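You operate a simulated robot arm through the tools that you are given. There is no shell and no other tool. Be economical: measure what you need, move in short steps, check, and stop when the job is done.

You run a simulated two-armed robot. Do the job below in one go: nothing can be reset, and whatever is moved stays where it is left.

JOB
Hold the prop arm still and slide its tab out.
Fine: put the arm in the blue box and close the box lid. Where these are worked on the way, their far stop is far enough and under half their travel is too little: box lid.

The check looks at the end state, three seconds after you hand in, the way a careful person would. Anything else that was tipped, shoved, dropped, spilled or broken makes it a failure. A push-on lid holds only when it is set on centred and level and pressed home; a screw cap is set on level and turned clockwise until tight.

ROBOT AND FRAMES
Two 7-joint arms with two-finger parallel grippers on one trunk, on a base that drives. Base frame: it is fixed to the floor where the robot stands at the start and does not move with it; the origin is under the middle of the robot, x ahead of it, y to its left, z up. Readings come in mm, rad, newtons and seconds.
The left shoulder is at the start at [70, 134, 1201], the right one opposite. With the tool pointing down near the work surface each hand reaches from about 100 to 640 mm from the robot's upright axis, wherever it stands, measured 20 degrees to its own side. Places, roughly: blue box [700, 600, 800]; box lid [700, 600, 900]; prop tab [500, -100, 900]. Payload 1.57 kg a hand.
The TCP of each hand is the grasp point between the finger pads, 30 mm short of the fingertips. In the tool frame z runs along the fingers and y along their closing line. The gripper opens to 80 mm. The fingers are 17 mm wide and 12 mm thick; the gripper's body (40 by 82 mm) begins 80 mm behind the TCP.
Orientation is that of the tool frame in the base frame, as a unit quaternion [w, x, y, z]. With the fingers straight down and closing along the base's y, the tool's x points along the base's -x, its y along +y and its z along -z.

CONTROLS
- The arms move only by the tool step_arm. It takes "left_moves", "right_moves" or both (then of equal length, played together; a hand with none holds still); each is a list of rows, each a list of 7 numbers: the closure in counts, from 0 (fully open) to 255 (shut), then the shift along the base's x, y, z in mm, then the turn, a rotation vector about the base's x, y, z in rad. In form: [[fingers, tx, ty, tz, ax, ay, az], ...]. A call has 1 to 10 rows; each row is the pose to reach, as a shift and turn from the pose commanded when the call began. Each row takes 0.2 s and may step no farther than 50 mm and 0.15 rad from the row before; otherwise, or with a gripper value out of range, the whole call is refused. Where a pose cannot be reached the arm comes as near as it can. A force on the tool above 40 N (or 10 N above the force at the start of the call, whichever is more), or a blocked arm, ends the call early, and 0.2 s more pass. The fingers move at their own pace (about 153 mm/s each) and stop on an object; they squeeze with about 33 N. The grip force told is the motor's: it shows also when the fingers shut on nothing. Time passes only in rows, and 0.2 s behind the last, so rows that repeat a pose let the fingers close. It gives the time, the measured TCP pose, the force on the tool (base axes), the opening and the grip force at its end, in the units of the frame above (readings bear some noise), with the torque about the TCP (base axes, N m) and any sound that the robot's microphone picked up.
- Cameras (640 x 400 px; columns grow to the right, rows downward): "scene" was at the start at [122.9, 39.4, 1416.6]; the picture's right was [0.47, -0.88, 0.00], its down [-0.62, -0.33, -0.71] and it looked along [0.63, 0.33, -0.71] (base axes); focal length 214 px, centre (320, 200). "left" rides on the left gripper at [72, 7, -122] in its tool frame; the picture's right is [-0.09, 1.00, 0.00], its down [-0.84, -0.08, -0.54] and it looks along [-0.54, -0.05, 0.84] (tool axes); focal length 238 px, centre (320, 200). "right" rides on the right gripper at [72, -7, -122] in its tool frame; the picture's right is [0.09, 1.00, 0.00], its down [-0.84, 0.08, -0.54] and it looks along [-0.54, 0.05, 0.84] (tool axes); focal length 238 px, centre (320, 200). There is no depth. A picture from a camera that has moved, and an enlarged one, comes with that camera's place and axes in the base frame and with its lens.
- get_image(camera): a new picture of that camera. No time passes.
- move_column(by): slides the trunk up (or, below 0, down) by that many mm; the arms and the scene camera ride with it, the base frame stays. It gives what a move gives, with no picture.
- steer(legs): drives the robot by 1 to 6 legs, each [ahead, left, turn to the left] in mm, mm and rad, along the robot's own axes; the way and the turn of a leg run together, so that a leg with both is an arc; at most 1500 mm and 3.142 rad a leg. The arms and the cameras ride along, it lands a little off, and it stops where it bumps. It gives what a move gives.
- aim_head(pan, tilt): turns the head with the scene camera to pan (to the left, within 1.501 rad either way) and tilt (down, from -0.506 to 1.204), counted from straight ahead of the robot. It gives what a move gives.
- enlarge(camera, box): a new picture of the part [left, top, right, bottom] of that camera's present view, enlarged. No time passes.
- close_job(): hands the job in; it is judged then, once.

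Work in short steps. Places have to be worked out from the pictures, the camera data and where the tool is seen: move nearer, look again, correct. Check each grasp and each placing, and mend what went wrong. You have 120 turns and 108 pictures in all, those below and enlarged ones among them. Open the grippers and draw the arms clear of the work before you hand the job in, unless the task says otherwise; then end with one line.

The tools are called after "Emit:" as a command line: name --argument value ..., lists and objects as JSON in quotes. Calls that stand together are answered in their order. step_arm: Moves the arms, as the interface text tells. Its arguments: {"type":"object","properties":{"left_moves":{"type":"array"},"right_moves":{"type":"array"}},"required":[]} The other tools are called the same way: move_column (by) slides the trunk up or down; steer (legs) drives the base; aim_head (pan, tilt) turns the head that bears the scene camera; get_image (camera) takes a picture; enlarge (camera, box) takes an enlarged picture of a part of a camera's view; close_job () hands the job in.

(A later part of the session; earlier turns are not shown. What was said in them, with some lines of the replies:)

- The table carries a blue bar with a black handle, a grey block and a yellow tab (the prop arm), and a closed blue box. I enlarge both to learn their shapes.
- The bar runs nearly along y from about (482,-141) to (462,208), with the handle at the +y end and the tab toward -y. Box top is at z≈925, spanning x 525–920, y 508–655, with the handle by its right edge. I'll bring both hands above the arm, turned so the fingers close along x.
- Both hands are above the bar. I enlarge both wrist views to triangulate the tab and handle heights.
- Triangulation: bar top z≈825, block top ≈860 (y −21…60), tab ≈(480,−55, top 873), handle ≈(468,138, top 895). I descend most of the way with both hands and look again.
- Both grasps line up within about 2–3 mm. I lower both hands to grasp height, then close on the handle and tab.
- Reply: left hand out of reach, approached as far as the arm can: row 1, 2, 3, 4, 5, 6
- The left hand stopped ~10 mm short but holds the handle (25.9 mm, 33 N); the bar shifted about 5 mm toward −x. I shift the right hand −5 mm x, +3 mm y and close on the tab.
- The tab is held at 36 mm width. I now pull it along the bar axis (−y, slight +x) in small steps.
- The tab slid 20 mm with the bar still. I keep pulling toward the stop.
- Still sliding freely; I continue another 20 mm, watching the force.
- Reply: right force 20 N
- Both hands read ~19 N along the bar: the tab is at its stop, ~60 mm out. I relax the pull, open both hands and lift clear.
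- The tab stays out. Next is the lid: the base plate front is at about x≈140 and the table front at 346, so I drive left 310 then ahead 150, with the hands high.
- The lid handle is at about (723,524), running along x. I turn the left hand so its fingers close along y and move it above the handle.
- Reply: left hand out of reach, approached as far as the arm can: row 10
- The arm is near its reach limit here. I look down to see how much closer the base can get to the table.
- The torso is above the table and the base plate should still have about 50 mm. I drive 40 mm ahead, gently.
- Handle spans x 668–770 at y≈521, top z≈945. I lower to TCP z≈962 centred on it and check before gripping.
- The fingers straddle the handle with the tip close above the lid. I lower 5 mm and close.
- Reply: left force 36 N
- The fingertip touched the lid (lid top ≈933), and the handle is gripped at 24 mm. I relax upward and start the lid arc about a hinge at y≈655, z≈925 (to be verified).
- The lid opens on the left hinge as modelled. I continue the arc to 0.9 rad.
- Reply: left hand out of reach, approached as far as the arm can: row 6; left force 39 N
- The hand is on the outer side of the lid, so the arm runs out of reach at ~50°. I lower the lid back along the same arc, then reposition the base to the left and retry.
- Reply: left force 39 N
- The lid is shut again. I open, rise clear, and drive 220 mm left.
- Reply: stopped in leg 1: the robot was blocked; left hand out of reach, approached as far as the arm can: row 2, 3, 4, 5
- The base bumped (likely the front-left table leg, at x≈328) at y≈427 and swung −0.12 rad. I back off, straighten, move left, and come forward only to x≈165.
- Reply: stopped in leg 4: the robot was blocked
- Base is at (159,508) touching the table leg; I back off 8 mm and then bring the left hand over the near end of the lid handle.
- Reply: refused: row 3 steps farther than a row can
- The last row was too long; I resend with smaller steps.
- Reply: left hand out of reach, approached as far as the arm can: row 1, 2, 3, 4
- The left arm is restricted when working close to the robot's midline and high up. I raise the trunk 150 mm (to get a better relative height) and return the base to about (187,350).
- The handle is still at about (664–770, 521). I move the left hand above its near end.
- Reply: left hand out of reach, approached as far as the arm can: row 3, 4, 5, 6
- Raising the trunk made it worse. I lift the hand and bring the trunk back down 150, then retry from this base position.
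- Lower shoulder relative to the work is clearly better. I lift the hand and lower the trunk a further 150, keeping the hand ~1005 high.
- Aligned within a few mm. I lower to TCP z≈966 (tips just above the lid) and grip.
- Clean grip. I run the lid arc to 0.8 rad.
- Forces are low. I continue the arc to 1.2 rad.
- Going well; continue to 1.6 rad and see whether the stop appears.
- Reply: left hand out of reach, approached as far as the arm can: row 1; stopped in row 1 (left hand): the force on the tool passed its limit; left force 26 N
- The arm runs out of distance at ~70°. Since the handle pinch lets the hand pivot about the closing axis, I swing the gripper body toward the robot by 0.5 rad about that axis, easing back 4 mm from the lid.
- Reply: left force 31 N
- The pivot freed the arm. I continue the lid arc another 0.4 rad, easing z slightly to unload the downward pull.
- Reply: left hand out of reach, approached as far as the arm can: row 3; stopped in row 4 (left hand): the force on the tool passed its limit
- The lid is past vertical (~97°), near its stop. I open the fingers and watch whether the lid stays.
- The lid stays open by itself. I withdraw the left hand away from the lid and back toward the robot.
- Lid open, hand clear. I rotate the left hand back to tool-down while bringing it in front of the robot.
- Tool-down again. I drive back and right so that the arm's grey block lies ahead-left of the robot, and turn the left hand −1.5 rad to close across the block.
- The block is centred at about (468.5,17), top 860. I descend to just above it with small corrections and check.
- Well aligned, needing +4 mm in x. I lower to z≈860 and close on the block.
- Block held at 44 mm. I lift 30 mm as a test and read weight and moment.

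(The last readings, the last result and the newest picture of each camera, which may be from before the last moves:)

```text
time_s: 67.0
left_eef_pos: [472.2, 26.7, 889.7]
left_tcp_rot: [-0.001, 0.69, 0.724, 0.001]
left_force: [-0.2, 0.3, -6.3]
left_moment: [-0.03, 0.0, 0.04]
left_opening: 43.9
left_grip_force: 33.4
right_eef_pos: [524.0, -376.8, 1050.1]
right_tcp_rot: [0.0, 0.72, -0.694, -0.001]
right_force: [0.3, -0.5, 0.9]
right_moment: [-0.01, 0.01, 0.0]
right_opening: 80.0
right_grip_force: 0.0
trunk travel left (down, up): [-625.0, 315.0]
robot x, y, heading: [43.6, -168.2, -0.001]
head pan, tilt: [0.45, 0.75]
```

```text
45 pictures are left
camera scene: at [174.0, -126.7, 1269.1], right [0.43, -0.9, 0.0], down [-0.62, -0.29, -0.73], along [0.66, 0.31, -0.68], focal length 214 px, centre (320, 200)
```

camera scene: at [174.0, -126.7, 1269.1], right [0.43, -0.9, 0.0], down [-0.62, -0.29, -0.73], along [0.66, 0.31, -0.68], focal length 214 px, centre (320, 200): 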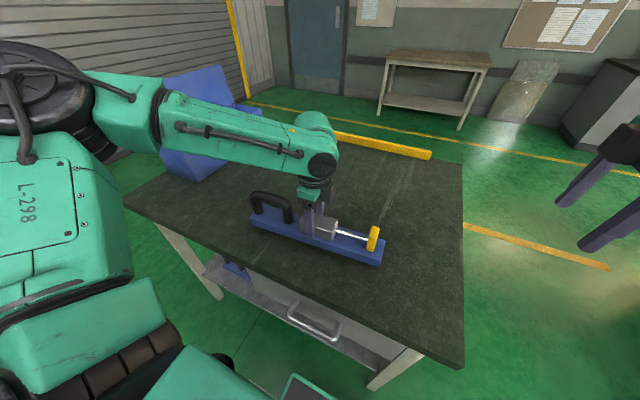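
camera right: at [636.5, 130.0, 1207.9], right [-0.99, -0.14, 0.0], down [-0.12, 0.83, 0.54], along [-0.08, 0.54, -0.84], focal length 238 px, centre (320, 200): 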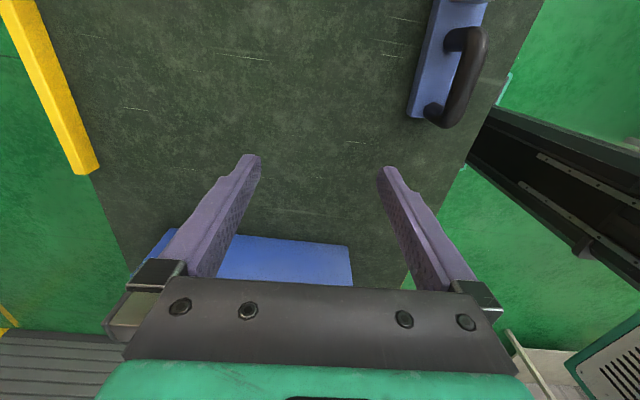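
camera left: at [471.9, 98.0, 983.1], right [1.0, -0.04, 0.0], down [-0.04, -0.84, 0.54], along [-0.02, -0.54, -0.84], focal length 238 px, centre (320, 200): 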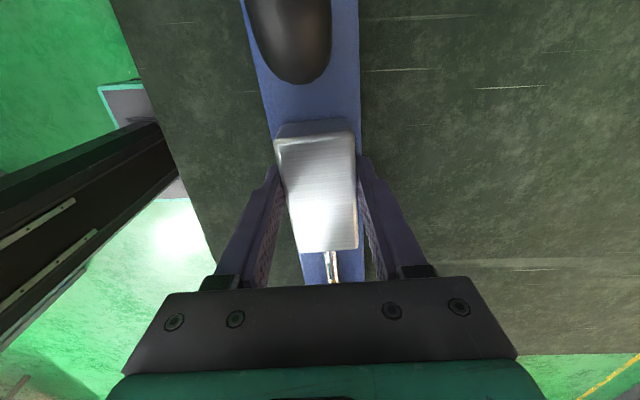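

Balanced, about 0.64 kg. I lift to z≈1080 and rotate the bar back so it will lie along x (handle end toward the robot).

Emit:
step_arm --left_moves '[[255, 0, 0, 35, 0, 0, 0], [255, 0, 0, 70, 0, 0, 0], [255, 0, 0, 105, 0, 0, 0.1], [255, 0, 0, 140, 0, 0, 0.2], [255, 0, 0, 170, 0, 0, 0.32], [255, 0, 0, 190, 0, 0, 0.44], [255, 0, 0, 190, 0, 0, 0.56], [255, 0, 0, 190, 0, 0, 0.68], [255, 0, 0, 190, 0, 0, 0.8], [255, 0, 0, 190, 0, 0, 0.92]]'

Emit:
step_arm --left_moves '[[255, 0, 0, 0, 0, 0, 0.12], [255, 0, 0, 0, 0, 0, 0.24], [255, 0, 0, 0, 0, 0, 0.36], [255, 0, 0, 0, 0, 0, 0.48], [255, 0, 0, 0, 0, 0, 0.6]]'

Emit:
get_image --camera "scene"

Emit:
get_image --camera "left"

```text
time_s: 69.2
left_eef_pos: [471.7, 26.0, 1080.4]
left_tcp_rot: [-0.001, 0.296, 0.955, -0.001]
left_force: [0.2, 0.2, -7.1]
left_moment: [-0.01, -0.02, 0.01]
left_opening: 43.6
left_grip_force: 32.8
right_eef_pos: [524.8, -376.3, 1050.0]
right_tcp_rot: [0.001, 0.72, -0.694, -0.002]
right_force: [0.3, 0.5, 0.2]
right_moment: [-0.01, 0.01, -0.01]
right_opening: 80.1
right_grip_force: 0.0
trunk travel left (down, up): [-625.0, 315.0]
robot x, y, heading: [46.5, -164.5, -0.006]
head pan, tilt: [0.45, 0.75]
```

```text
time_s: 70.4
left_eef_pos: [470.6, 26.8, 1079.9]
left_tcp_rot: [-0.001, 0.001, 1.0, 0.0]
left_force: [-0.6, 0.0, -7.4]
left_moment: [0.02, -0.08, 0.0]
left_opening: 43.6
left_grip_force: 32.8
right_eef_pos: [524.5, -376.6, 1050.1]
right_tcp_rot: [0.001, 0.72, -0.694, 0.0]
right_force: [-0.1, 0.0, 0.8]
right_moment: [0.02, 0.0, -0.03]
right_opening: 79.9
right_grip_force: 0.1
trunk travel left (down, up): [-625.0, 315.0]
robot x, y, heading: [48.8, -163.1, -0.003]
head pan, tilt: [0.45, 0.75]
```

```text
44 pictures are left
camera scene: at [173.9, -126.9, 1269.1], right [0.43, -0.9, 0.0], down [-0.62, -0.29, -0.73], along [0.66, 0.31, -0.68], focal length 214 px, centre (320, 200)
```

scene: 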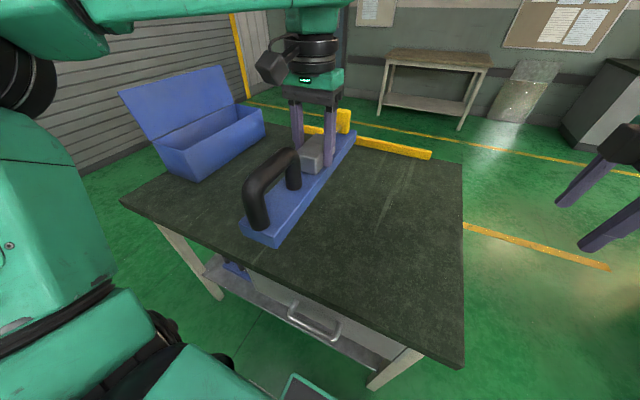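

```text
43 pictures are left
camera left: at [398.9, 33.0, 1202.6], right [0.09, 1.0, 0.0], down [0.84, -0.08, 0.54], along [0.54, -0.05, -0.84], focal length 238 px, centre (320, 200)
```

left: 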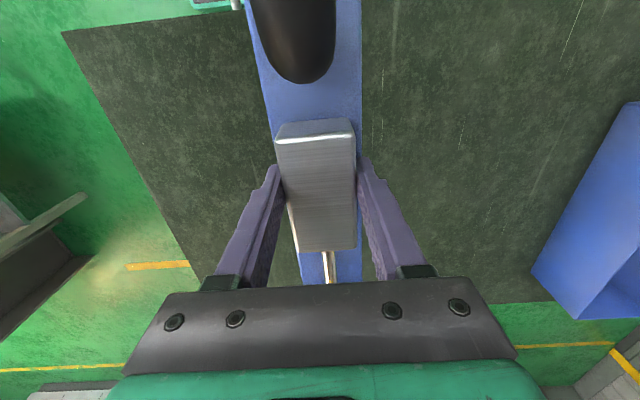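

The bar is level and lined up along x. I drive left ~513 and then ahead ~140 to the box position used before.

Emit:
steer --legs '[[0, 513, 0], [138, 0, 0]]'

Emit:
get_image --camera "scene"

Emit:
get_image --camera "left"

```text
time_s: 74.3
left_eef_pos: [610.3, 536.2, 1080.8]
left_tcp_rot: [-0.001, 0.002, 1.0, 0.001]
left_force: [0.5, -0.3, -7.5]
left_moment: [0.0, -0.05, 0.02]
left_opening: 43.9
left_grip_force: 32.7
right_eef_pos: [663.4, 132.9, 1050.9]
right_tcp_rot: [-0.001, 0.72, -0.694, 0.0]
right_force: [0.0, 0.1, 0.1]
right_moment: [0.0, -0.03, -0.02]
right_opening: 79.6
right_grip_force: 0.0
trunk travel left (down, up): [-625.0, 315.0]
robot x, y, heading: [188.6, 345.5, -0.001]
head pan, tilt: [0.45, 0.75]
```

```text
42 pictures are left
camera scene: at [313.2, 383.6, 1269.3], right [0.43, -0.9, 0.0], down [-0.62, -0.29, -0.73], along [0.66, 0.31, -0.68], focal length 214 px, centre (320, 200)
```

scene: 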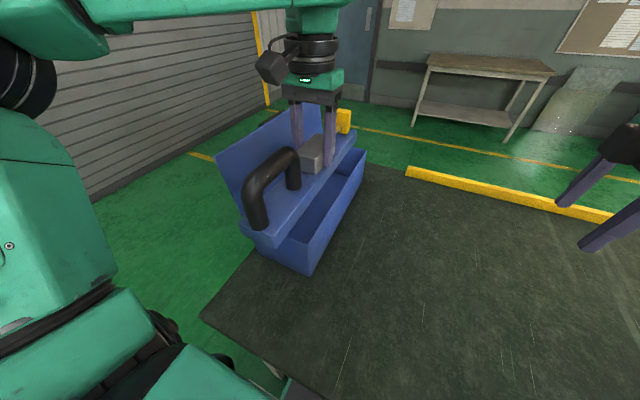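

```text
41 pictures are left
camera left: at [538.3, 543.5, 1203.3], right [0.1, 1.0, 0.0], down [0.84, -0.08, 0.54], along [0.54, -0.05, -0.84], focal length 238 px, centre (320, 200)
```

left: 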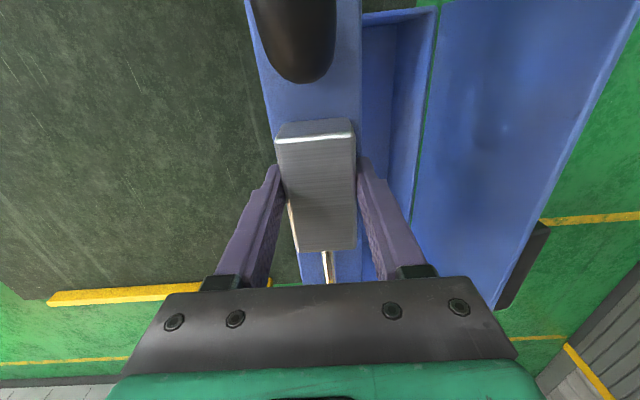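

I move the arm over the box centre (about x 720, y 579), still high, and look again.

Emit:
step_arm --left_moves '[[255, 28, 11, 0, 0, 0, 0], [255, 56, 22, 0, 0, 0, 0], [255, 84, 33, -10, 0, 0, 0], [255, 110, 43, -20, 0, 0, 0], [255, 110, 43, -30, 0, 0, 0]]'

Emit:
enlarge --camera "scene" --box '[200, 70, 420, 290]'

Emit:
get_image --camera "left"

```text
time_s: 75.5
left_eef_pos: [721.2, 580.7, 1049.7]
left_tcp_rot: [-0.002, 0.001, 1.0, 0.001]
left_force: [-0.7, -0.1, -7.4]
left_moment: [-0.03, -0.06, 0.01]
left_opening: 43.7
left_grip_force: 33.2
right_eef_pos: [665.6, 133.2, 1051.2]
right_tcp_rot: [0.001, 0.72, -0.694, 0.001]
right_force: [0.8, 0.5, 0.0]
right_moment: [0.0, -0.04, 0.01]
right_opening: 79.9
right_grip_force: 0.1
trunk travel left (down, up): [-625.0, 315.0]
robot x, y, heading: [189.8, 347.3, -0.0]
head pan, tilt: [0.45, 0.75]
```

```text
1.82 times, centred on (310, 180) of scene
camera zoom: at [314.0, 383.9, 1269.2], right [0.43, -0.9, 0.0], down [-0.62, -0.29, -0.73], along [0.66, 0.31, -0.68], focal length 390 px, centre (338, 236)
```

zoom: 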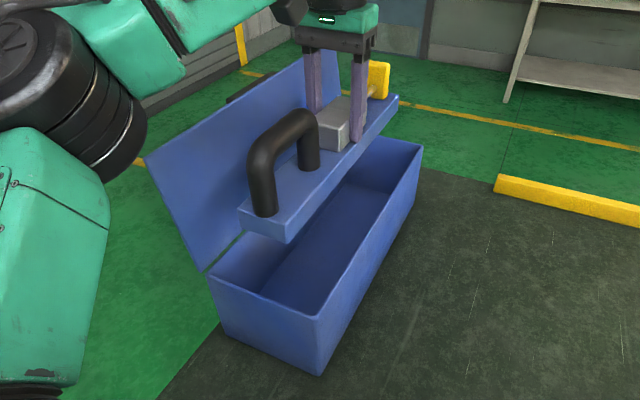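

```text
39 pictures are left
camera left: at [649.2, 586.9, 1172.9], right [0.09, 1.0, 0.0], down [0.84, -0.08, 0.54], along [0.54, -0.05, -0.84], focal length 238 px, centre (320, 200)
```

left: 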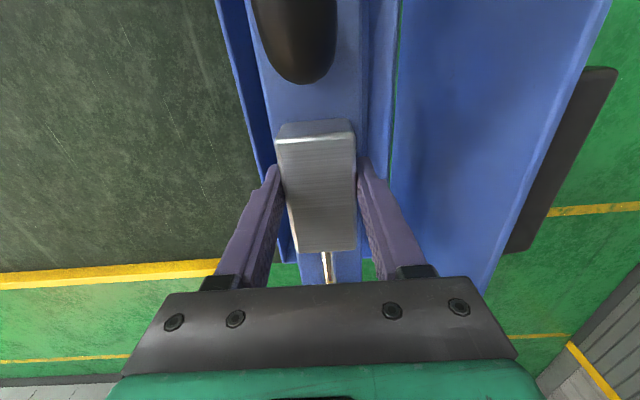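

Box outer centre measures about (714,578), with about ±18 mm margin lengthwise. I shift −3 mm x, −1 mm y and lower into the box to TCP z≈900.

Emit:
step_arm --left_moves '[[255, -3, -1.5, -10, 0, 0, 0], [255, -3, -1.5, -30, 0, 0, 0], [255, -3, -1.5, -50, 0, 0, 0], [255, -3, -1.5, -70, 0, 0, 0], [255, -3, -1.5, -90, 0, 0, 0]]'

Emit:
enlarge --camera "scene" --box '[200, 70, 420, 290]'

Emit:
get_image --camera "left"

```text
time_s: 76.7
left_eef_pos: [719.2, 579.4, 958.2]
left_tcp_rot: [-0.002, 0.002, 1.0, 0.0]
left_force: [0.3, -0.4, -8.1]
left_moment: [0.0, -0.06, 0.0]
left_opening: 43.6
left_grip_force: 32.5
right_eef_pos: [664.9, 133.5, 1049.7]
right_tcp_rot: [0.001, 0.72, -0.694, -0.001]
right_force: [-0.3, 0.3, -0.3]
right_moment: [0.01, 0.03, -0.01]
right_opening: 80.1
right_grip_force: 0.1
trunk travel left (down, up): [-625.0, 315.0]
robot x, y, heading: [187.8, 350.4, -0.003]
head pan, tilt: [0.45, 0.75]
```

```text
1.82 times, centred on (310, 180) of scene
camera zoom: at [315.5, 383.9, 1269.0], right [0.43, -0.9, 0.0], down [-0.62, -0.29, -0.73], along [0.66, 0.31, -0.68], focal length 390 px, centre (338, 236)
```

zoom: 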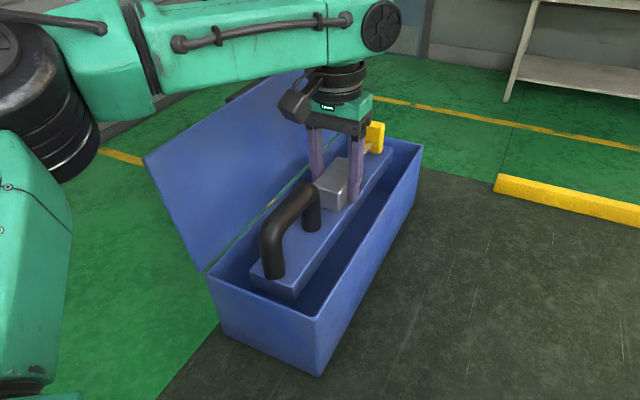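

```text
37 pictures are left
camera left: at [646.6, 586.0, 1081.6], right [0.1, 1.0, 0.0], down [0.84, -0.08, 0.54], along [0.54, -0.05, -0.84], focal length 238 px, centre (320, 200)
```

left: 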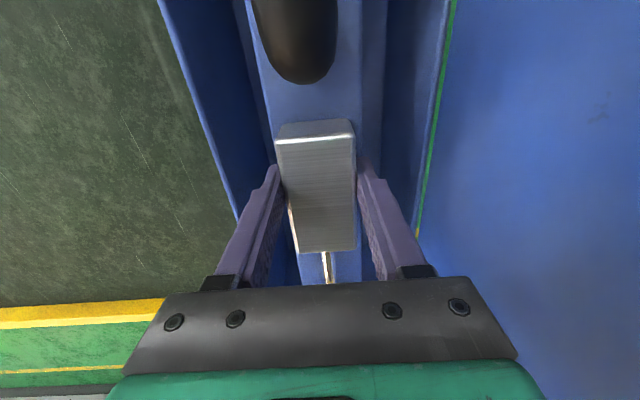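

Entering cleanly on both axes. I continue down to near the floor in small steps.

Emit:
step_arm --left_moves '[[255, 0, 0, -20, 0, 0, 0], [255, 0, 0, -40, 0, 0, 0], [255, 0, 0, -60, 0, 0, 0], [255, 0, 0, -75, 0, 0, 0], [255, 0, 0, -83, 0, 0, 0], [255, 0, 0, -88, 0, 0, 0], [255, 0, 0, -88, 0, 0, 0]]'

Emit:
enlarge --camera "scene" --box '[200, 70, 420, 290]'

```text
time_s: 78.3
left_eef_pos: [719.2, 578.0, 872.0]
left_tcp_rot: [-0.001, 0.002, 1.0, -0.001]
left_force: [-0.1, 0.6, -7.2]
left_moment: [0.03, -0.06, 0.01]
left_opening: 43.8
left_grip_force: 33.7
right_eef_pos: [665.1, 132.8, 1050.9]
right_tcp_rot: [0.001, 0.72, -0.694, 0.0]
right_force: [-0.2, 0.1, -0.3]
right_moment: [0.0, 0.04, -0.03]
right_opening: 80.0
right_grip_force: 0.1
trunk travel left (down, up): [-625.0, 315.0]
robot x, y, heading: [184.8, 345.0, -0.007]
head pan, tilt: [0.45, 0.75]
```

```text
1.82 times, centred on (310, 180) of scene
camera zoom: at [315.1, 383.8, 1269.0], right [0.43, -0.9, 0.0], down [-0.62, -0.29, -0.73], along [0.66, 0.31, -0.68], focal length 390 px, centre (338, 236)
```

zoom: 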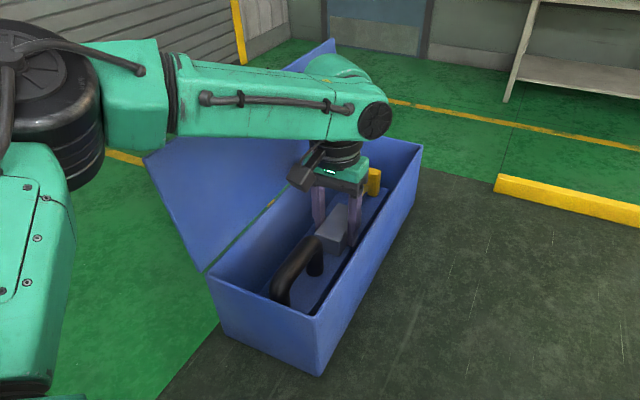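

Still hanging free (−7 N) at TCP 872. I ease down in 2 mm steps until it rests.

Emit:
step_arm --left_moves '[[255, 0, 0, -2, 0, 0, 0], [255, 0, 0, -4, 0, 0, 0], [255, 0, 0, -6, 0, 0, 0], [255, 0, 0, -6, 0, 0, 0]]'

```text
time_s: 79.3
left_eef_pos: [718.2, 578.7, 864.2]
left_tcp_rot: [-0.002, 0.002, 1.0, 0.0]
left_force: [-0.5, 0.3, -6.6]
left_moment: [-0.01, -0.07, 0.0]
left_opening: 43.6
left_grip_force: 33.0
right_eef_pos: [664.4, 133.6, 1049.8]
right_tcp_rot: [0.001, 0.72, -0.694, -0.001]
right_force: [0.5, -0.5, -0.4]
right_moment: [0.04, 0.01, 0.03]
right_opening: 79.8
right_grip_force: 0.1
trunk travel left (down, up): [-625.0, 315.0]
robot x, y, heading: [189.0, 347.3, -0.004]
head pan, tilt: [0.45, 0.75]
```

Emit:
step_arm --left_moves '[[255, 0, 0, -2, 0, 0, 0], [255, 0, 0, -3, 0, 0, 0], [255, 0, 0, -3, 0, 0, 0]]'

```text
time_s: 80.1
left_eef_pos: [717.7, 578.7, 865.3]
left_tcp_rot: [0.002, 0.002, 1.0, 0.001]
left_force: [6.5, 4.1, 14.5]
left_moment: [-0.05, 0.83, -0.08]
left_opening: 43.7
left_grip_force: 33.4
right_eef_pos: [665.0, 131.7, 1052.0]
right_tcp_rot: [-0.001, 0.72, -0.694, 0.0]
right_force: [-0.1, 0.2, 0.3]
right_moment: [0.01, 0.02, -0.01]
right_opening: 79.9
right_grip_force: 0.1
trunk travel left (down, up): [-625.0, 315.0]
robot x, y, heading: [186.9, 347.3, -0.005]
head pan, tilt: [0.45, 0.75]
```

The arm rests on the box floor (force reversed to +14 N at z≈865). I relax, open to ~64 mm so the fingers stay clear of the walls, and lift straight out.

Emit:
step_arm --left_moves '[[255, 0, 0, 2, 0, 0, 0], [52, 0, 0, 2, 0, 0, 0], [52, 0, 0, 2, 0, 0, 0], [52, 0, 0, 20, 0, 0, 0], [52, 0, 0, 50, 0, 0, 0], [52, 0, 0, 90, 0, 0, 0], [52, 0, 0, 135, 0, 0, 0], [52, 0, 0, 180, 0, 0, 0]]'

Emit:
get_image --camera "left"

Emit:
enlarge --camera "scene" --box '[200, 70, 420, 290]'

```text
time_s: 81.9
left_eef_pos: [717.9, 578.7, 1044.0]
left_tcp_rot: [-0.002, 0.002, 1.0, 0.0]
left_force: [-1.2, -0.6, -0.5]
left_moment: [-0.02, 0.04, -0.03]
left_opening: 63.6
left_grip_force: 0.0
right_eef_pos: [664.4, 132.7, 1050.2]
right_tcp_rot: [0.001, 0.72, -0.694, 0.001]
right_force: [-0.3, 0.5, 0.6]
right_moment: [-0.01, -0.01, 0.03]
right_opening: 80.1
right_grip_force: 0.0
trunk travel left (down, up): [-625.0, 315.0]
robot x, y, heading: [187.2, 349.5, -0.006]
head pan, tilt: [0.45, 0.75]
```

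```text
35 pictures are left
camera left: at [645.3, 585.0, 1166.7], right [0.1, 1.0, 0.0], down [0.84, -0.08, 0.54], along [0.54, -0.05, -0.84], focal length 238 px, centre (320, 200)
```

left: 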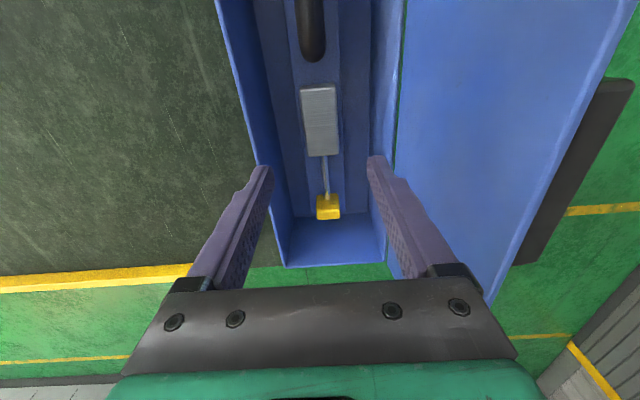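

```text
1.82 times, centred on (310, 180) of scene
camera zoom: at [313.8, 383.2, 1269.2], right [0.43, -0.9, 0.0], down [-0.62, -0.29, -0.73], along [0.66, 0.31, -0.68], focal length 390 px, centre (338, 236)
```

zoom: 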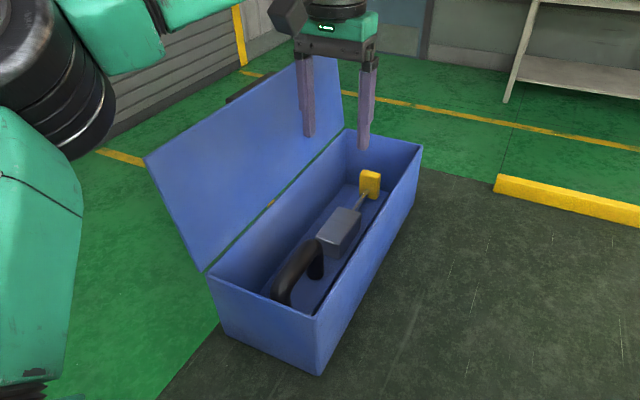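

The arm lies flat in the box with its tab still out, below rim level. To close the lid under control I'll regrip its handle by retracing the withdrawal path: first move the left hand back to the front at z≈1110.

Emit:
step_arm --left_moves '[[0, 0, 0, 35, 0, 0, 0], [0, -25, -10, 66, 0, 0, 0], [0, -70, -20, 66, 0, 0, 0], [0, -115, -30, 66, 0, 0, 0], [0, -160, -40, 66, 0, 0, 0], [0, -205, -43, 66, 0, 0, 0], [0, -250, -43, 66, 0, 0, 0], [0, -278, -43, 66, 0, 0, 0]]'

Emit:
step_arm --left_moves '[[0, 0, 20, -3, -0.138, -0.0408, 0.0417], [0, 0, 40, -6, -0.276, -0.0816, 0.0834], [0, 0, 60, -9, -0.414, -0.1224, 0.1251], [0, 0, 80, -12, -0.552, -0.1632, 0.1668], [0, 0, 100, -15, -0.69, -0.204, 0.2085], [0, 0, 120, -18, -0.828, -0.2448, 0.2502], [0, 0, 140, -21, -0.966, -0.2856, 0.2919], [0, 0, 160, -24, -1.104, -0.3264, 0.3336], [0, 0, 180, -27, -1.242, -0.3672, 0.3753], [0, 0, 200, -30, -1.38, -0.408, 0.417]]'

Emit:
step_arm --left_moves '[[0, 0, 0, 0, -0.12, -0.0354, 0.0361], [0, 0, 0, 0, -0.12, -0.0354, 0.0361]]'

Emit:
get_image --camera "scene"

Emit:
get_image --camera "left"

```text
time_s: 83.7
left_eef_pos: [439.4, 536.4, 1108.2]
left_tcp_rot: [0.0, 0.002, 1.0, 0.0]
left_force: [0.8, -0.1, 0.5]
left_moment: [-0.02, 0.0, 0.04]
left_opening: 80.3
left_grip_force: 0.0
left hand out of reach, approached as far as the arm can: row 1, 2
right_eef_pos: [663.6, 132.4, 1049.4]
right_tcp_rot: [-0.001, 0.72, -0.694, 0.0]
right_force: [-0.3, -0.5, 0.5]
right_moment: [-0.03, 0.02, 0.02]
right_opening: 79.9
right_grip_force: 0.0
trunk travel left (down, up): [-625.0, 315.0]
robot x, y, heading: [186.6, 346.0, -0.0]
head pan, tilt: [0.45, 0.75]
```

```text
time_s: 85.9
left_eef_pos: [439.3, 735.0, 1079.2]
left_tcp_rot: [0.187, -0.188, 0.732, -0.628]
left_force: [-0.4, -0.5, -0.4]
left_moment: [-0.01, -0.01, 0.02]
left_opening: 80.0
left_grip_force: 0.0
left hand out of reach, approached as far as the arm can: row 3
right_eef_pos: [664.1, 133.0, 1050.5]
right_tcp_rot: [0.0, 0.721, -0.693, 0.0]
right_force: [-0.5, 0.5, 0.4]
right_moment: [-0.01, 0.02, -0.01]
right_opening: 79.9
right_grip_force: 0.1
trunk travel left (down, up): [-625.0, 315.0]
robot x, y, heading: [189.6, 348.5, -0.005]
head pan, tilt: [0.45, 0.75]
```

```text
time_s: 86.5
left_eef_pos: [440.3, 734.6, 1080.6]
left_tcp_rot: [0.199, -0.201, 0.687, -0.67]
left_force: [-0.4, -0.9, 0.1]
left_moment: [0.0, 0.05, 0.03]
left_opening: 80.0
left_grip_force: 0.0
right_eef_pos: [663.7, 132.5, 1050.1]
right_tcp_rot: [-0.001, 0.72, -0.694, 0.001]
right_force: [-0.3, -0.1, 0.1]
right_moment: [-0.02, -0.01, 0.02]
right_opening: 79.8
right_grip_force: 0.1
trunk travel left (down, up): [-625.0, 315.0]
robot x, y, heading: [187.5, 348.7, -0.004]
head pan, tilt: [0.45, 0.75]
```

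```text
33 pictures are left
camera scene: at [313.7, 383.2, 1269.2], right [0.43, -0.9, 0.0], down [-0.62, -0.29, -0.73], along [0.66, 0.31, -0.68], focal length 214 px, centre (320, 200)
```

scene: 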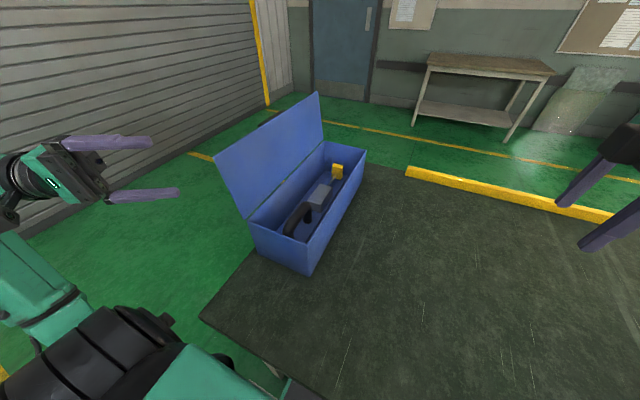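

```text
32 pictures are left
camera left: at [313.0, 798.4, 1076.4], right [0.07, 0.07, -1.0], down [0.41, 0.91, 0.09], along [0.91, -0.41, 0.03], focal length 238 px, centre (320, 200)
```

left: 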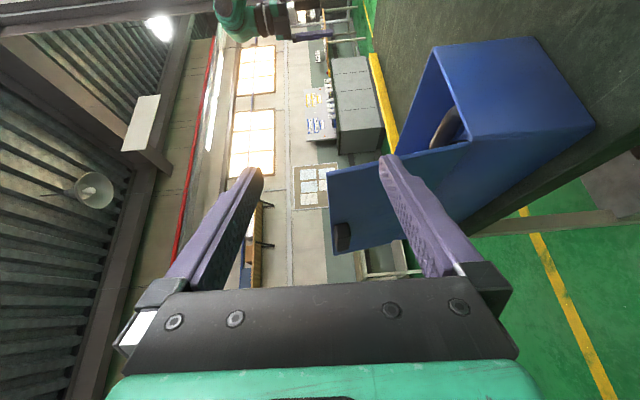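

Hand is back at the retreat pose, lid unchanged. I retrace toward the handle, stopping ~45 mm short to look.

Emit:
step_arm --left_moves '[[0, 38, 20, -5, 0, 0, 0], [0, 83, 30, -10, 0, 0, 0], [0, 128, 35, -15, 0, 0, 0], [0, 173, 35, -20, 0, 0, 0], [0, 208, 21, -25, 0, 0, 0]]'

Emit:
get_image --camera "left"

Emit:
enlarge --camera "scene" --box '[140, 60, 380, 280]'

```text
time_s: 87.7
left_eef_pos: [648.0, 755.5, 1052.7]
left_tcp_rot: [0.199, -0.201, 0.687, -0.669]
left_force: [-0.3, -0.3, 1.1]
left_moment: [0.02, -0.02, 0.02]
left_opening: 79.9
left_grip_force: 0.0
right_eef_pos: [663.8, 132.0, 1049.4]
right_tcp_rot: [0.001, 0.721, -0.693, 0.0]
right_force: [0.1, -0.3, 0.0]
right_moment: [-0.02, 0.03, 0.01]
right_opening: 79.7
right_grip_force: 0.1
trunk travel left (down, up): [-625.0, 315.0]
robot x, y, heading: [188.9, 343.5, 0.002]
head pan, tilt: [0.45, 0.75]
```

```text
31 pictures are left
camera left: at [520.9, 819.2, 1050.4], right [0.07, 0.07, -0.99], down [0.41, 0.91, 0.1], along [0.91, -0.41, 0.03], focal length 238 px, centre (320, 200)
```

left: 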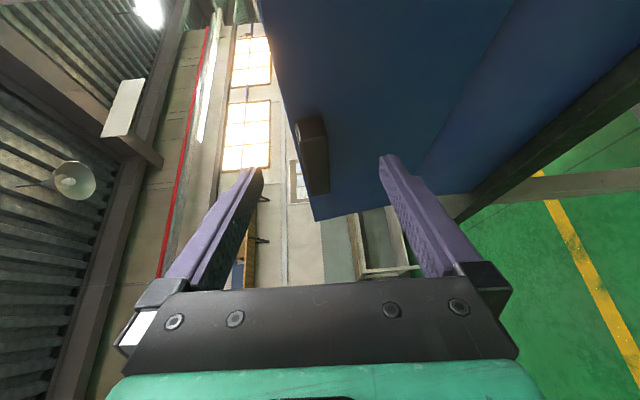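

```text
1.82 times, centred on (260, 170) of scene
camera zoom: at [314.8, 382.5, 1269.1], right [0.43, -0.9, 0.0], down [-0.62, -0.29, -0.73], along [0.66, 0.31, -0.68], focal length 390 px, centre (429, 254)
```

zoom: 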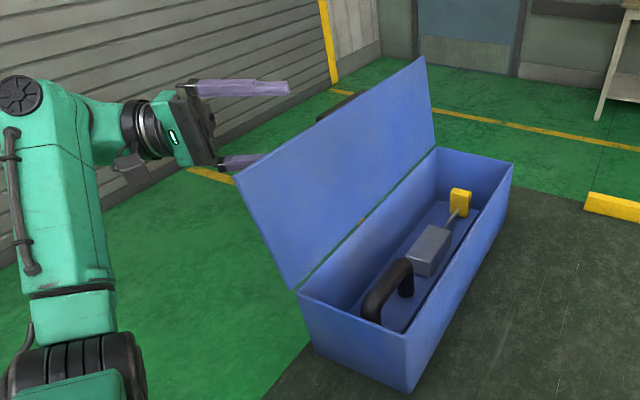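

The handle is between the open fingers. I advance along the tool axis to the former grip pose and close.

Emit:
step_arm --left_moves '[[0, 13, -20, 2, 0, 0, 0], [0, 26, -38, 3, 0, 0, 0], [0, 26, -38, 3, 0, 0, 0], [200, 26, -38, 3, 0, 0, 0], [255, 26, -38, 3, 0, 0, 0], [255, 26, -38, 3, 0, 0, 0]]'

Emit:
get_image --camera "left"

Emit:
enlarge --camera "scene" --box '[140, 60, 380, 280]'

```text
time_s: 89.1
left_eef_pos: [672.9, 718.2, 1057.1]
left_tcp_rot: [0.199, -0.2, 0.687, -0.67]
left_force: [0.4, 0.2, 3.1]
left_moment: [-0.31, -0.36, 0.08]
left_opening: 25.7
left_grip_force: 36.5
right_eef_pos: [664.6, 133.1, 1051.3]
right_tcp_rot: [0.001, 0.72, -0.694, 0.0]
right_force: [0.2, -0.2, -0.9]
right_moment: [0.0, -0.02, 0.01]
right_opening: 80.1
right_grip_force: 0.1
trunk travel left (down, up): [-625.0, 315.0]
robot x, y, heading: [191.9, 348.0, -0.004]
head pan, tilt: [0.45, 0.75]
```

```text
29 pictures are left
camera left: at [546.0, 781.8, 1054.0], right [0.07, 0.07, -0.99], down [0.41, 0.91, 0.09], along [0.91, -0.41, 0.03], focal length 238 px, centre (320, 200)
```

left: 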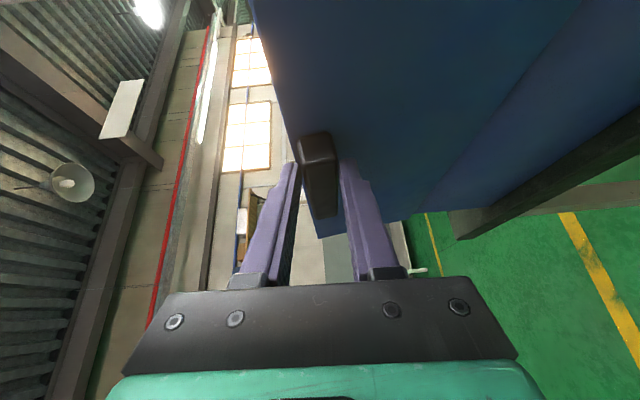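

```text
1.82 times, centred on (260, 170) of scene
camera zoom: at [313.5, 383.0, 1269.3], right [0.43, -0.9, 0.0], down [-0.62, -0.29, -0.73], along [0.66, 0.31, -0.68], focal length 390 px, centre (429, 254)
```

zoom: 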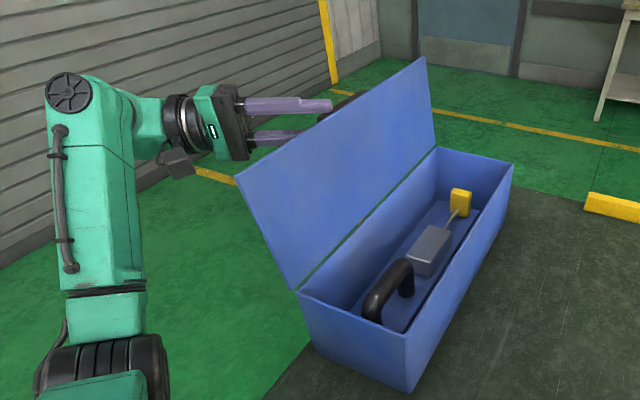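

Gripped. I start closing along the reverse arc, first 0.4 rad.

Emit:
step_arm --left_moves '[[255, 0, -13.5, 5.6, 0.1, 0, 0], [255, 0, -27.5, 9.9, 0.2, 0, 0], [255, 0, -41.8, 12.7, 0.3, 0, 0], [255, 0, -56.4, 14.1, 0.4, 0, 0]]'

Emit:
get_image --camera "scene"

```text
time_s: 90.1
left_eef_pos: [674.0, 660.5, 1072.5]
left_tcp_rot: [0.235, -0.157, 0.807, -0.518]
left_force: [-2.1, -3.3, 3.3]
left_moment: [-0.36, -0.47, 0.14]
left_opening: 25.4
left_grip_force: 37.0
right_eef_pos: [663.2, 131.1, 1049.9]
right_tcp_rot: [0.0, 0.72, -0.694, 0.0]
right_force: [-0.1, -1.0, -0.1]
right_moment: [-0.02, -0.01, 0.02]
right_opening: 80.0
right_grip_force: 0.2
trunk travel left (down, up): [-625.0, 315.0]
robot x, y, heading: [186.9, 344.1, -0.006]
head pan, tilt: [0.45, 0.75]
```

```text
27 pictures are left
camera scene: at [312.9, 382.0, 1269.3], right [0.43, -0.9, 0.0], down [-0.62, -0.29, -0.73], along [0.66, 0.32, -0.68], focal length 214 px, centre (320, 200)
```

scene: 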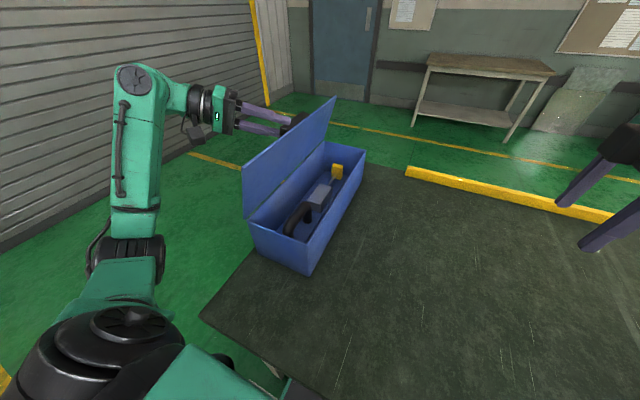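

Low forces; I continue another 0.6 rad.

Emit:
step_arm --left_moves '[[255, 0, -14.6, -0.1, 0.1, 0, 0], [255, 0, -29.1, -1.6, 0.2, 0, 0], [255, 0, -43.4, -4.5, 0.3, 0, 0], [255, 0, -57.4, -8.9, 0.4, 0, 0], [255, 0, -70.8, -14.8, 0.5, 0, 0], [255, 0, -83.7, -21.8, 0.6, 0, 0]]'

Emit:
get_image --camera "scene"

```text
time_s: 91.5
left_eef_pos: [673.0, 577.7, 1049.0]
left_tcp_rot: [0.269, -0.081, 0.925, -0.257]
left_force: [-5.0, -2.2, -6.3]
left_moment: [-0.49, 0.21, -0.39]
left_opening: 25.3
left_grip_force: 36.8
right_eef_pos: [664.5, 133.2, 1051.2]
right_tcp_rot: [0.0, 0.721, -0.693, 0.0]
right_force: [0.6, -0.1, -0.7]
right_moment: [-0.01, 0.03, -0.01]
right_opening: 80.1
right_grip_force: 0.0
trunk travel left (down, up): [-625.0, 315.0]
robot x, y, heading: [187.7, 343.0, -0.008]
head pan, tilt: [0.45, 0.75]
```

```text
26 pictures are left
camera scene: at [313.2, 383.6, 1269.2], right [0.43, -0.9, 0.0], down [-0.62, -0.29, -0.73], along [0.66, 0.31, -0.68], focal length 214 px, centre (320, 200)
```

scene: 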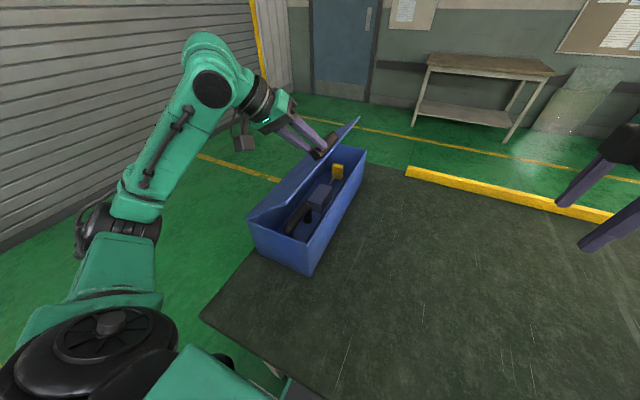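

θ≈0.7 left. I continue 0.55 rad more and check.

Emit:
step_arm --left_moves '[[255, 0, -12, -8.3, 0.1, 0, 0], [255, 0, -23.2, -17.8, 0.2, 0, 0], [255, 0, -33.3, -28.4, 0.3, 0, 0], [255, 0, -42.3, -39.8, 0.4, 0, 0], [255, 0, -50.2, -52.2, 0.5, 0, 0], [255, 0, -53.5, -58.7, 0.55, 0, 0]]'

Emit:
enlarge --camera "scene" --box '[200, 90, 420, 290]'

```text
time_s: 92.9
left_eef_pos: [673.4, 525.8, 990.6]
left_tcp_rot: [0.283, -0.004, 0.959, 0.003]
left_force: [-8.0, 4.4, -6.0]
left_moment: [-0.34, 0.53, -0.2]
left_opening: 25.3
left_grip_force: 36.8
right_eef_pos: [664.0, 134.9, 1051.8]
right_tcp_rot: [0.0, 0.72, -0.694, 0.001]
right_force: [0.2, -0.3, -0.4]
right_moment: [-0.06, 0.02, -0.03]
right_opening: 80.0
right_grip_force: 0.1
trunk travel left (down, up): [-625.0, 315.0]
robot x, y, heading: [185.6, 345.2, -0.008]
head pan, tilt: [0.45, 0.75]
```

```text
2.00 times, centred on (310, 190) of scene
camera zoom: at [312.6, 385.1, 1269.3], right [0.43, -0.9, 0.0], down [-0.62, -0.29, -0.73], along [0.66, 0.31, -0.68], focal length 429 px, centre (340, 220)
```

zoom: 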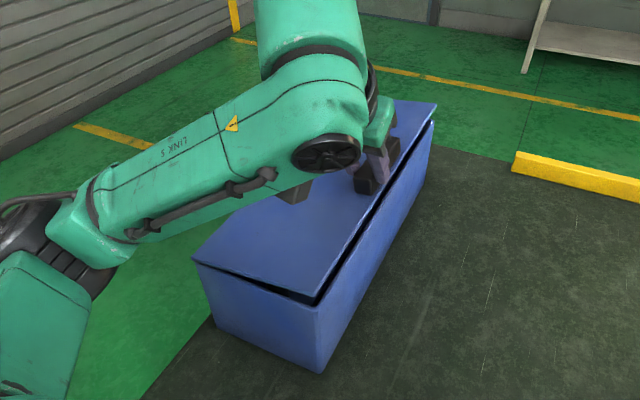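

Only a small gap (~0.13 rad) remains. I close it the rest of the way.

Emit:
step_arm --left_moves '[[255, 0, -3.5, -7, 0.05, 0, 0], [255, 0, -6.5, -14, 0.1, 0, 0], [255, 0, -8.5, -20, 0.14, 0, 0], [255, 0, -8.5, -24, 0.14, 0, 0]]'

Emit:
enlarge --camera "scene" --box '[200, 90, 420, 290]'

```text
time_s: 93.9
left_eef_pos: [672.5, 518.4, 971.6]
left_tcp_rot: [0.288, 0.014, 0.955, 0.069]
left_force: [2.4, 9.7, 24.5]
left_moment: [0.08, 0.61, -0.19]
left_opening: 25.5
left_grip_force: 36.4
right_eef_pos: [661.7, 133.9, 1052.4]
right_tcp_rot: [-0.001, 0.72, -0.694, 0.002]
right_force: [0.6, 0.2, 0.6]
right_moment: [0.0, 0.01, -0.01]
right_opening: 79.8
right_grip_force: 0.0
trunk travel left (down, up): [-625.0, 315.0]
robot x, y, heading: [184.2, 344.5, -0.007]
head pan, tilt: [0.45, 0.75]
```

```text
2.00 times, centred on (310, 190) of scene
camera zoom: at [310.4, 384.7, 1270.1], right [0.43, -0.9, 0.0], down [-0.61, -0.29, -0.73], along [0.66, 0.31, -0.68], focal length 429 px, centre (340, 220)
```

zoom: 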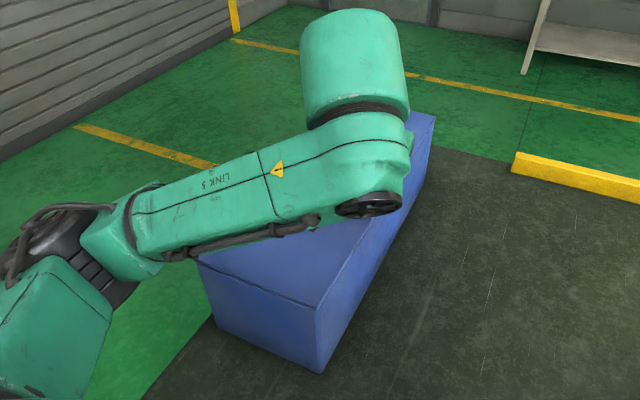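

The lid is shut (pressing at +24 N). I relax, open, and withdraw along the tool axis.

Emit:
step_arm --left_moves '[[255, 0, 1, 4, 0, 0, 0], [0, 0, 1, 4, 0, 0, 0], [0, 0, 1, 4, 0, 0, 0], [0, -14, -3, 21, 0, 0, 0], [0, -33, -7, 50, 0, 0, 0], [0, -55, -12, 84, 0, 0, 0], [0, -85, -15, 115, 0, 0, 0], [0, -125, -15, 135, 0, 0, 0], [0, -170, -15, 150, 0, 0, 0]]'

Emit:
get_image --camera "scene"

Emit:
enlarge --camera "scene" --box '[200, 90, 420, 290]'

```text
time_s: 95.9
left_eef_pos: [501.7, 499.4, 1116.6]
left_tcp_rot: [0.283, 0.015, 0.956, 0.069]
left_force: [-1.6, 0.5, -0.3]
left_moment: [0.0, 0.01, 0.01]
left_opening: 79.8
left_grip_force: 0.0
right_eef_pos: [661.3, 132.4, 1050.3]
right_tcp_rot: [0.0, 0.72, -0.694, 0.0]
right_force: [0.1, -0.9, 0.0]
right_moment: [0.02, -0.03, -0.03]
right_opening: 80.1
right_grip_force: 0.2
trunk travel left (down, up): [-625.0, 315.0]
robot x, y, heading: [189.9, 347.6, -0.006]
head pan, tilt: [0.45, 0.75]
```

```text
23 pictures are left
camera scene: at [311.5, 383.1, 1269.4], right [0.43, -0.9, 0.0], down [-0.61, -0.29, -0.73], along [0.66, 0.31, -0.68], focal length 214 px, centre (320, 200)
```

scene: 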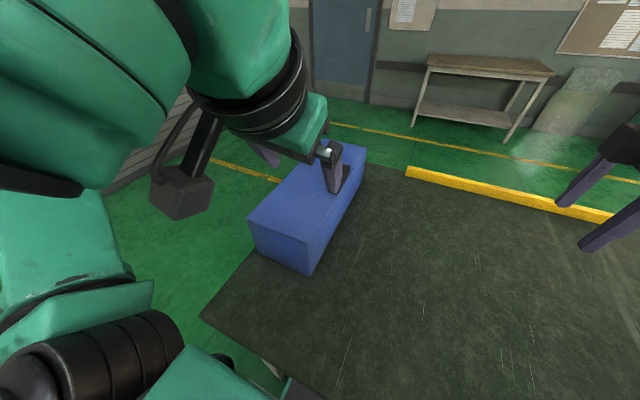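

```text
2.00 times, centred on (310, 190) of scene
camera zoom: at [311.5, 383.1, 1269.4], right [0.43, -0.9, 0.0], down [-0.61, -0.29, -0.73], along [0.66, 0.31, -0.68], focal length 429 px, centre (340, 220)
```

zoom: 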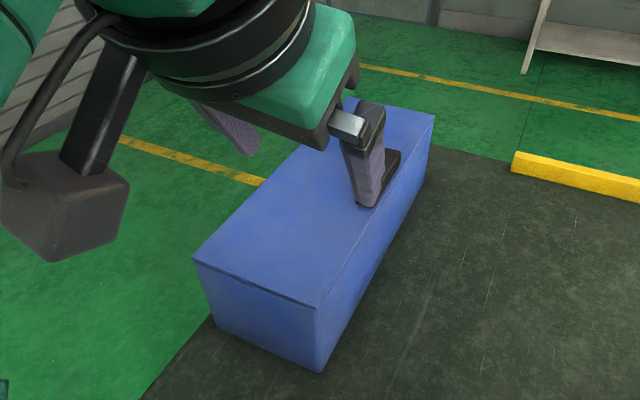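

The lid is flush and closed. I back the base away from the table to clear both arms and check one last time.

Emit:
steer --legs '[[-250, 0, 0]]'

Emit:
get_image --camera "scene"

```text
time_s: 97.7
left_eef_pos: [257.4, 501.8, 1116.5]
left_tcp_rot: [0.282, 0.016, 0.957, 0.07]
left_force: [0.4, -0.1, 0.1]
left_moment: [0.02, -0.02, 0.01]
left_opening: 80.1
left_grip_force: 0.0
right_eef_pos: [418.0, 135.2, 1049.9]
right_tcp_rot: [0.0, 0.72, -0.694, 0.0]
right_force: [-0.4, 0.0, 0.4]
right_moment: [-0.01, 0.01, 0.04]
right_opening: 79.8
right_grip_force: 0.0
trunk travel left (down, up): [-625.0, 315.0]
robot x, y, heading: [-58.6, 348.7, -0.002]
head pan, tilt: [0.45, 0.75]
```

```text
21 pictures are left
camera scene: at [67.1, 384.6, 1269.1], right [0.43, -0.9, 0.0], down [-0.62, -0.29, -0.73], along [0.66, 0.31, -0.68], focal length 214 px, centre (320, 200)
```

scene: 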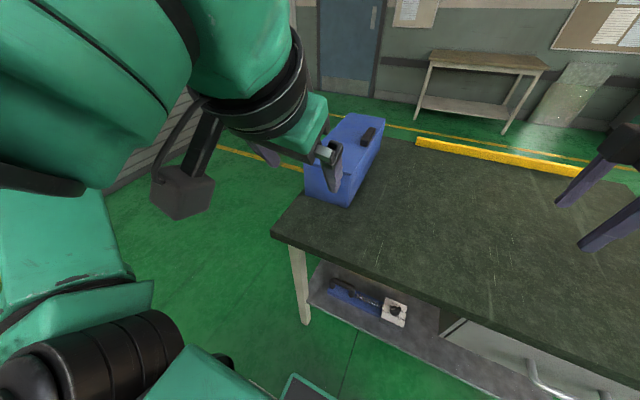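

The box is closed with the arm inside, both hands are open and clear, and nothing else on the table has moved. I hand in.

Emit:
close_job

```text
The job is handed in.
```

I slid the prop arm's tab out to its stop, laid the arm flat in the blue box and closed the lid flush. While I was repositioning, the base bumped what I took to be the table's front-left leg twice, and I saw nothing on the table shift.
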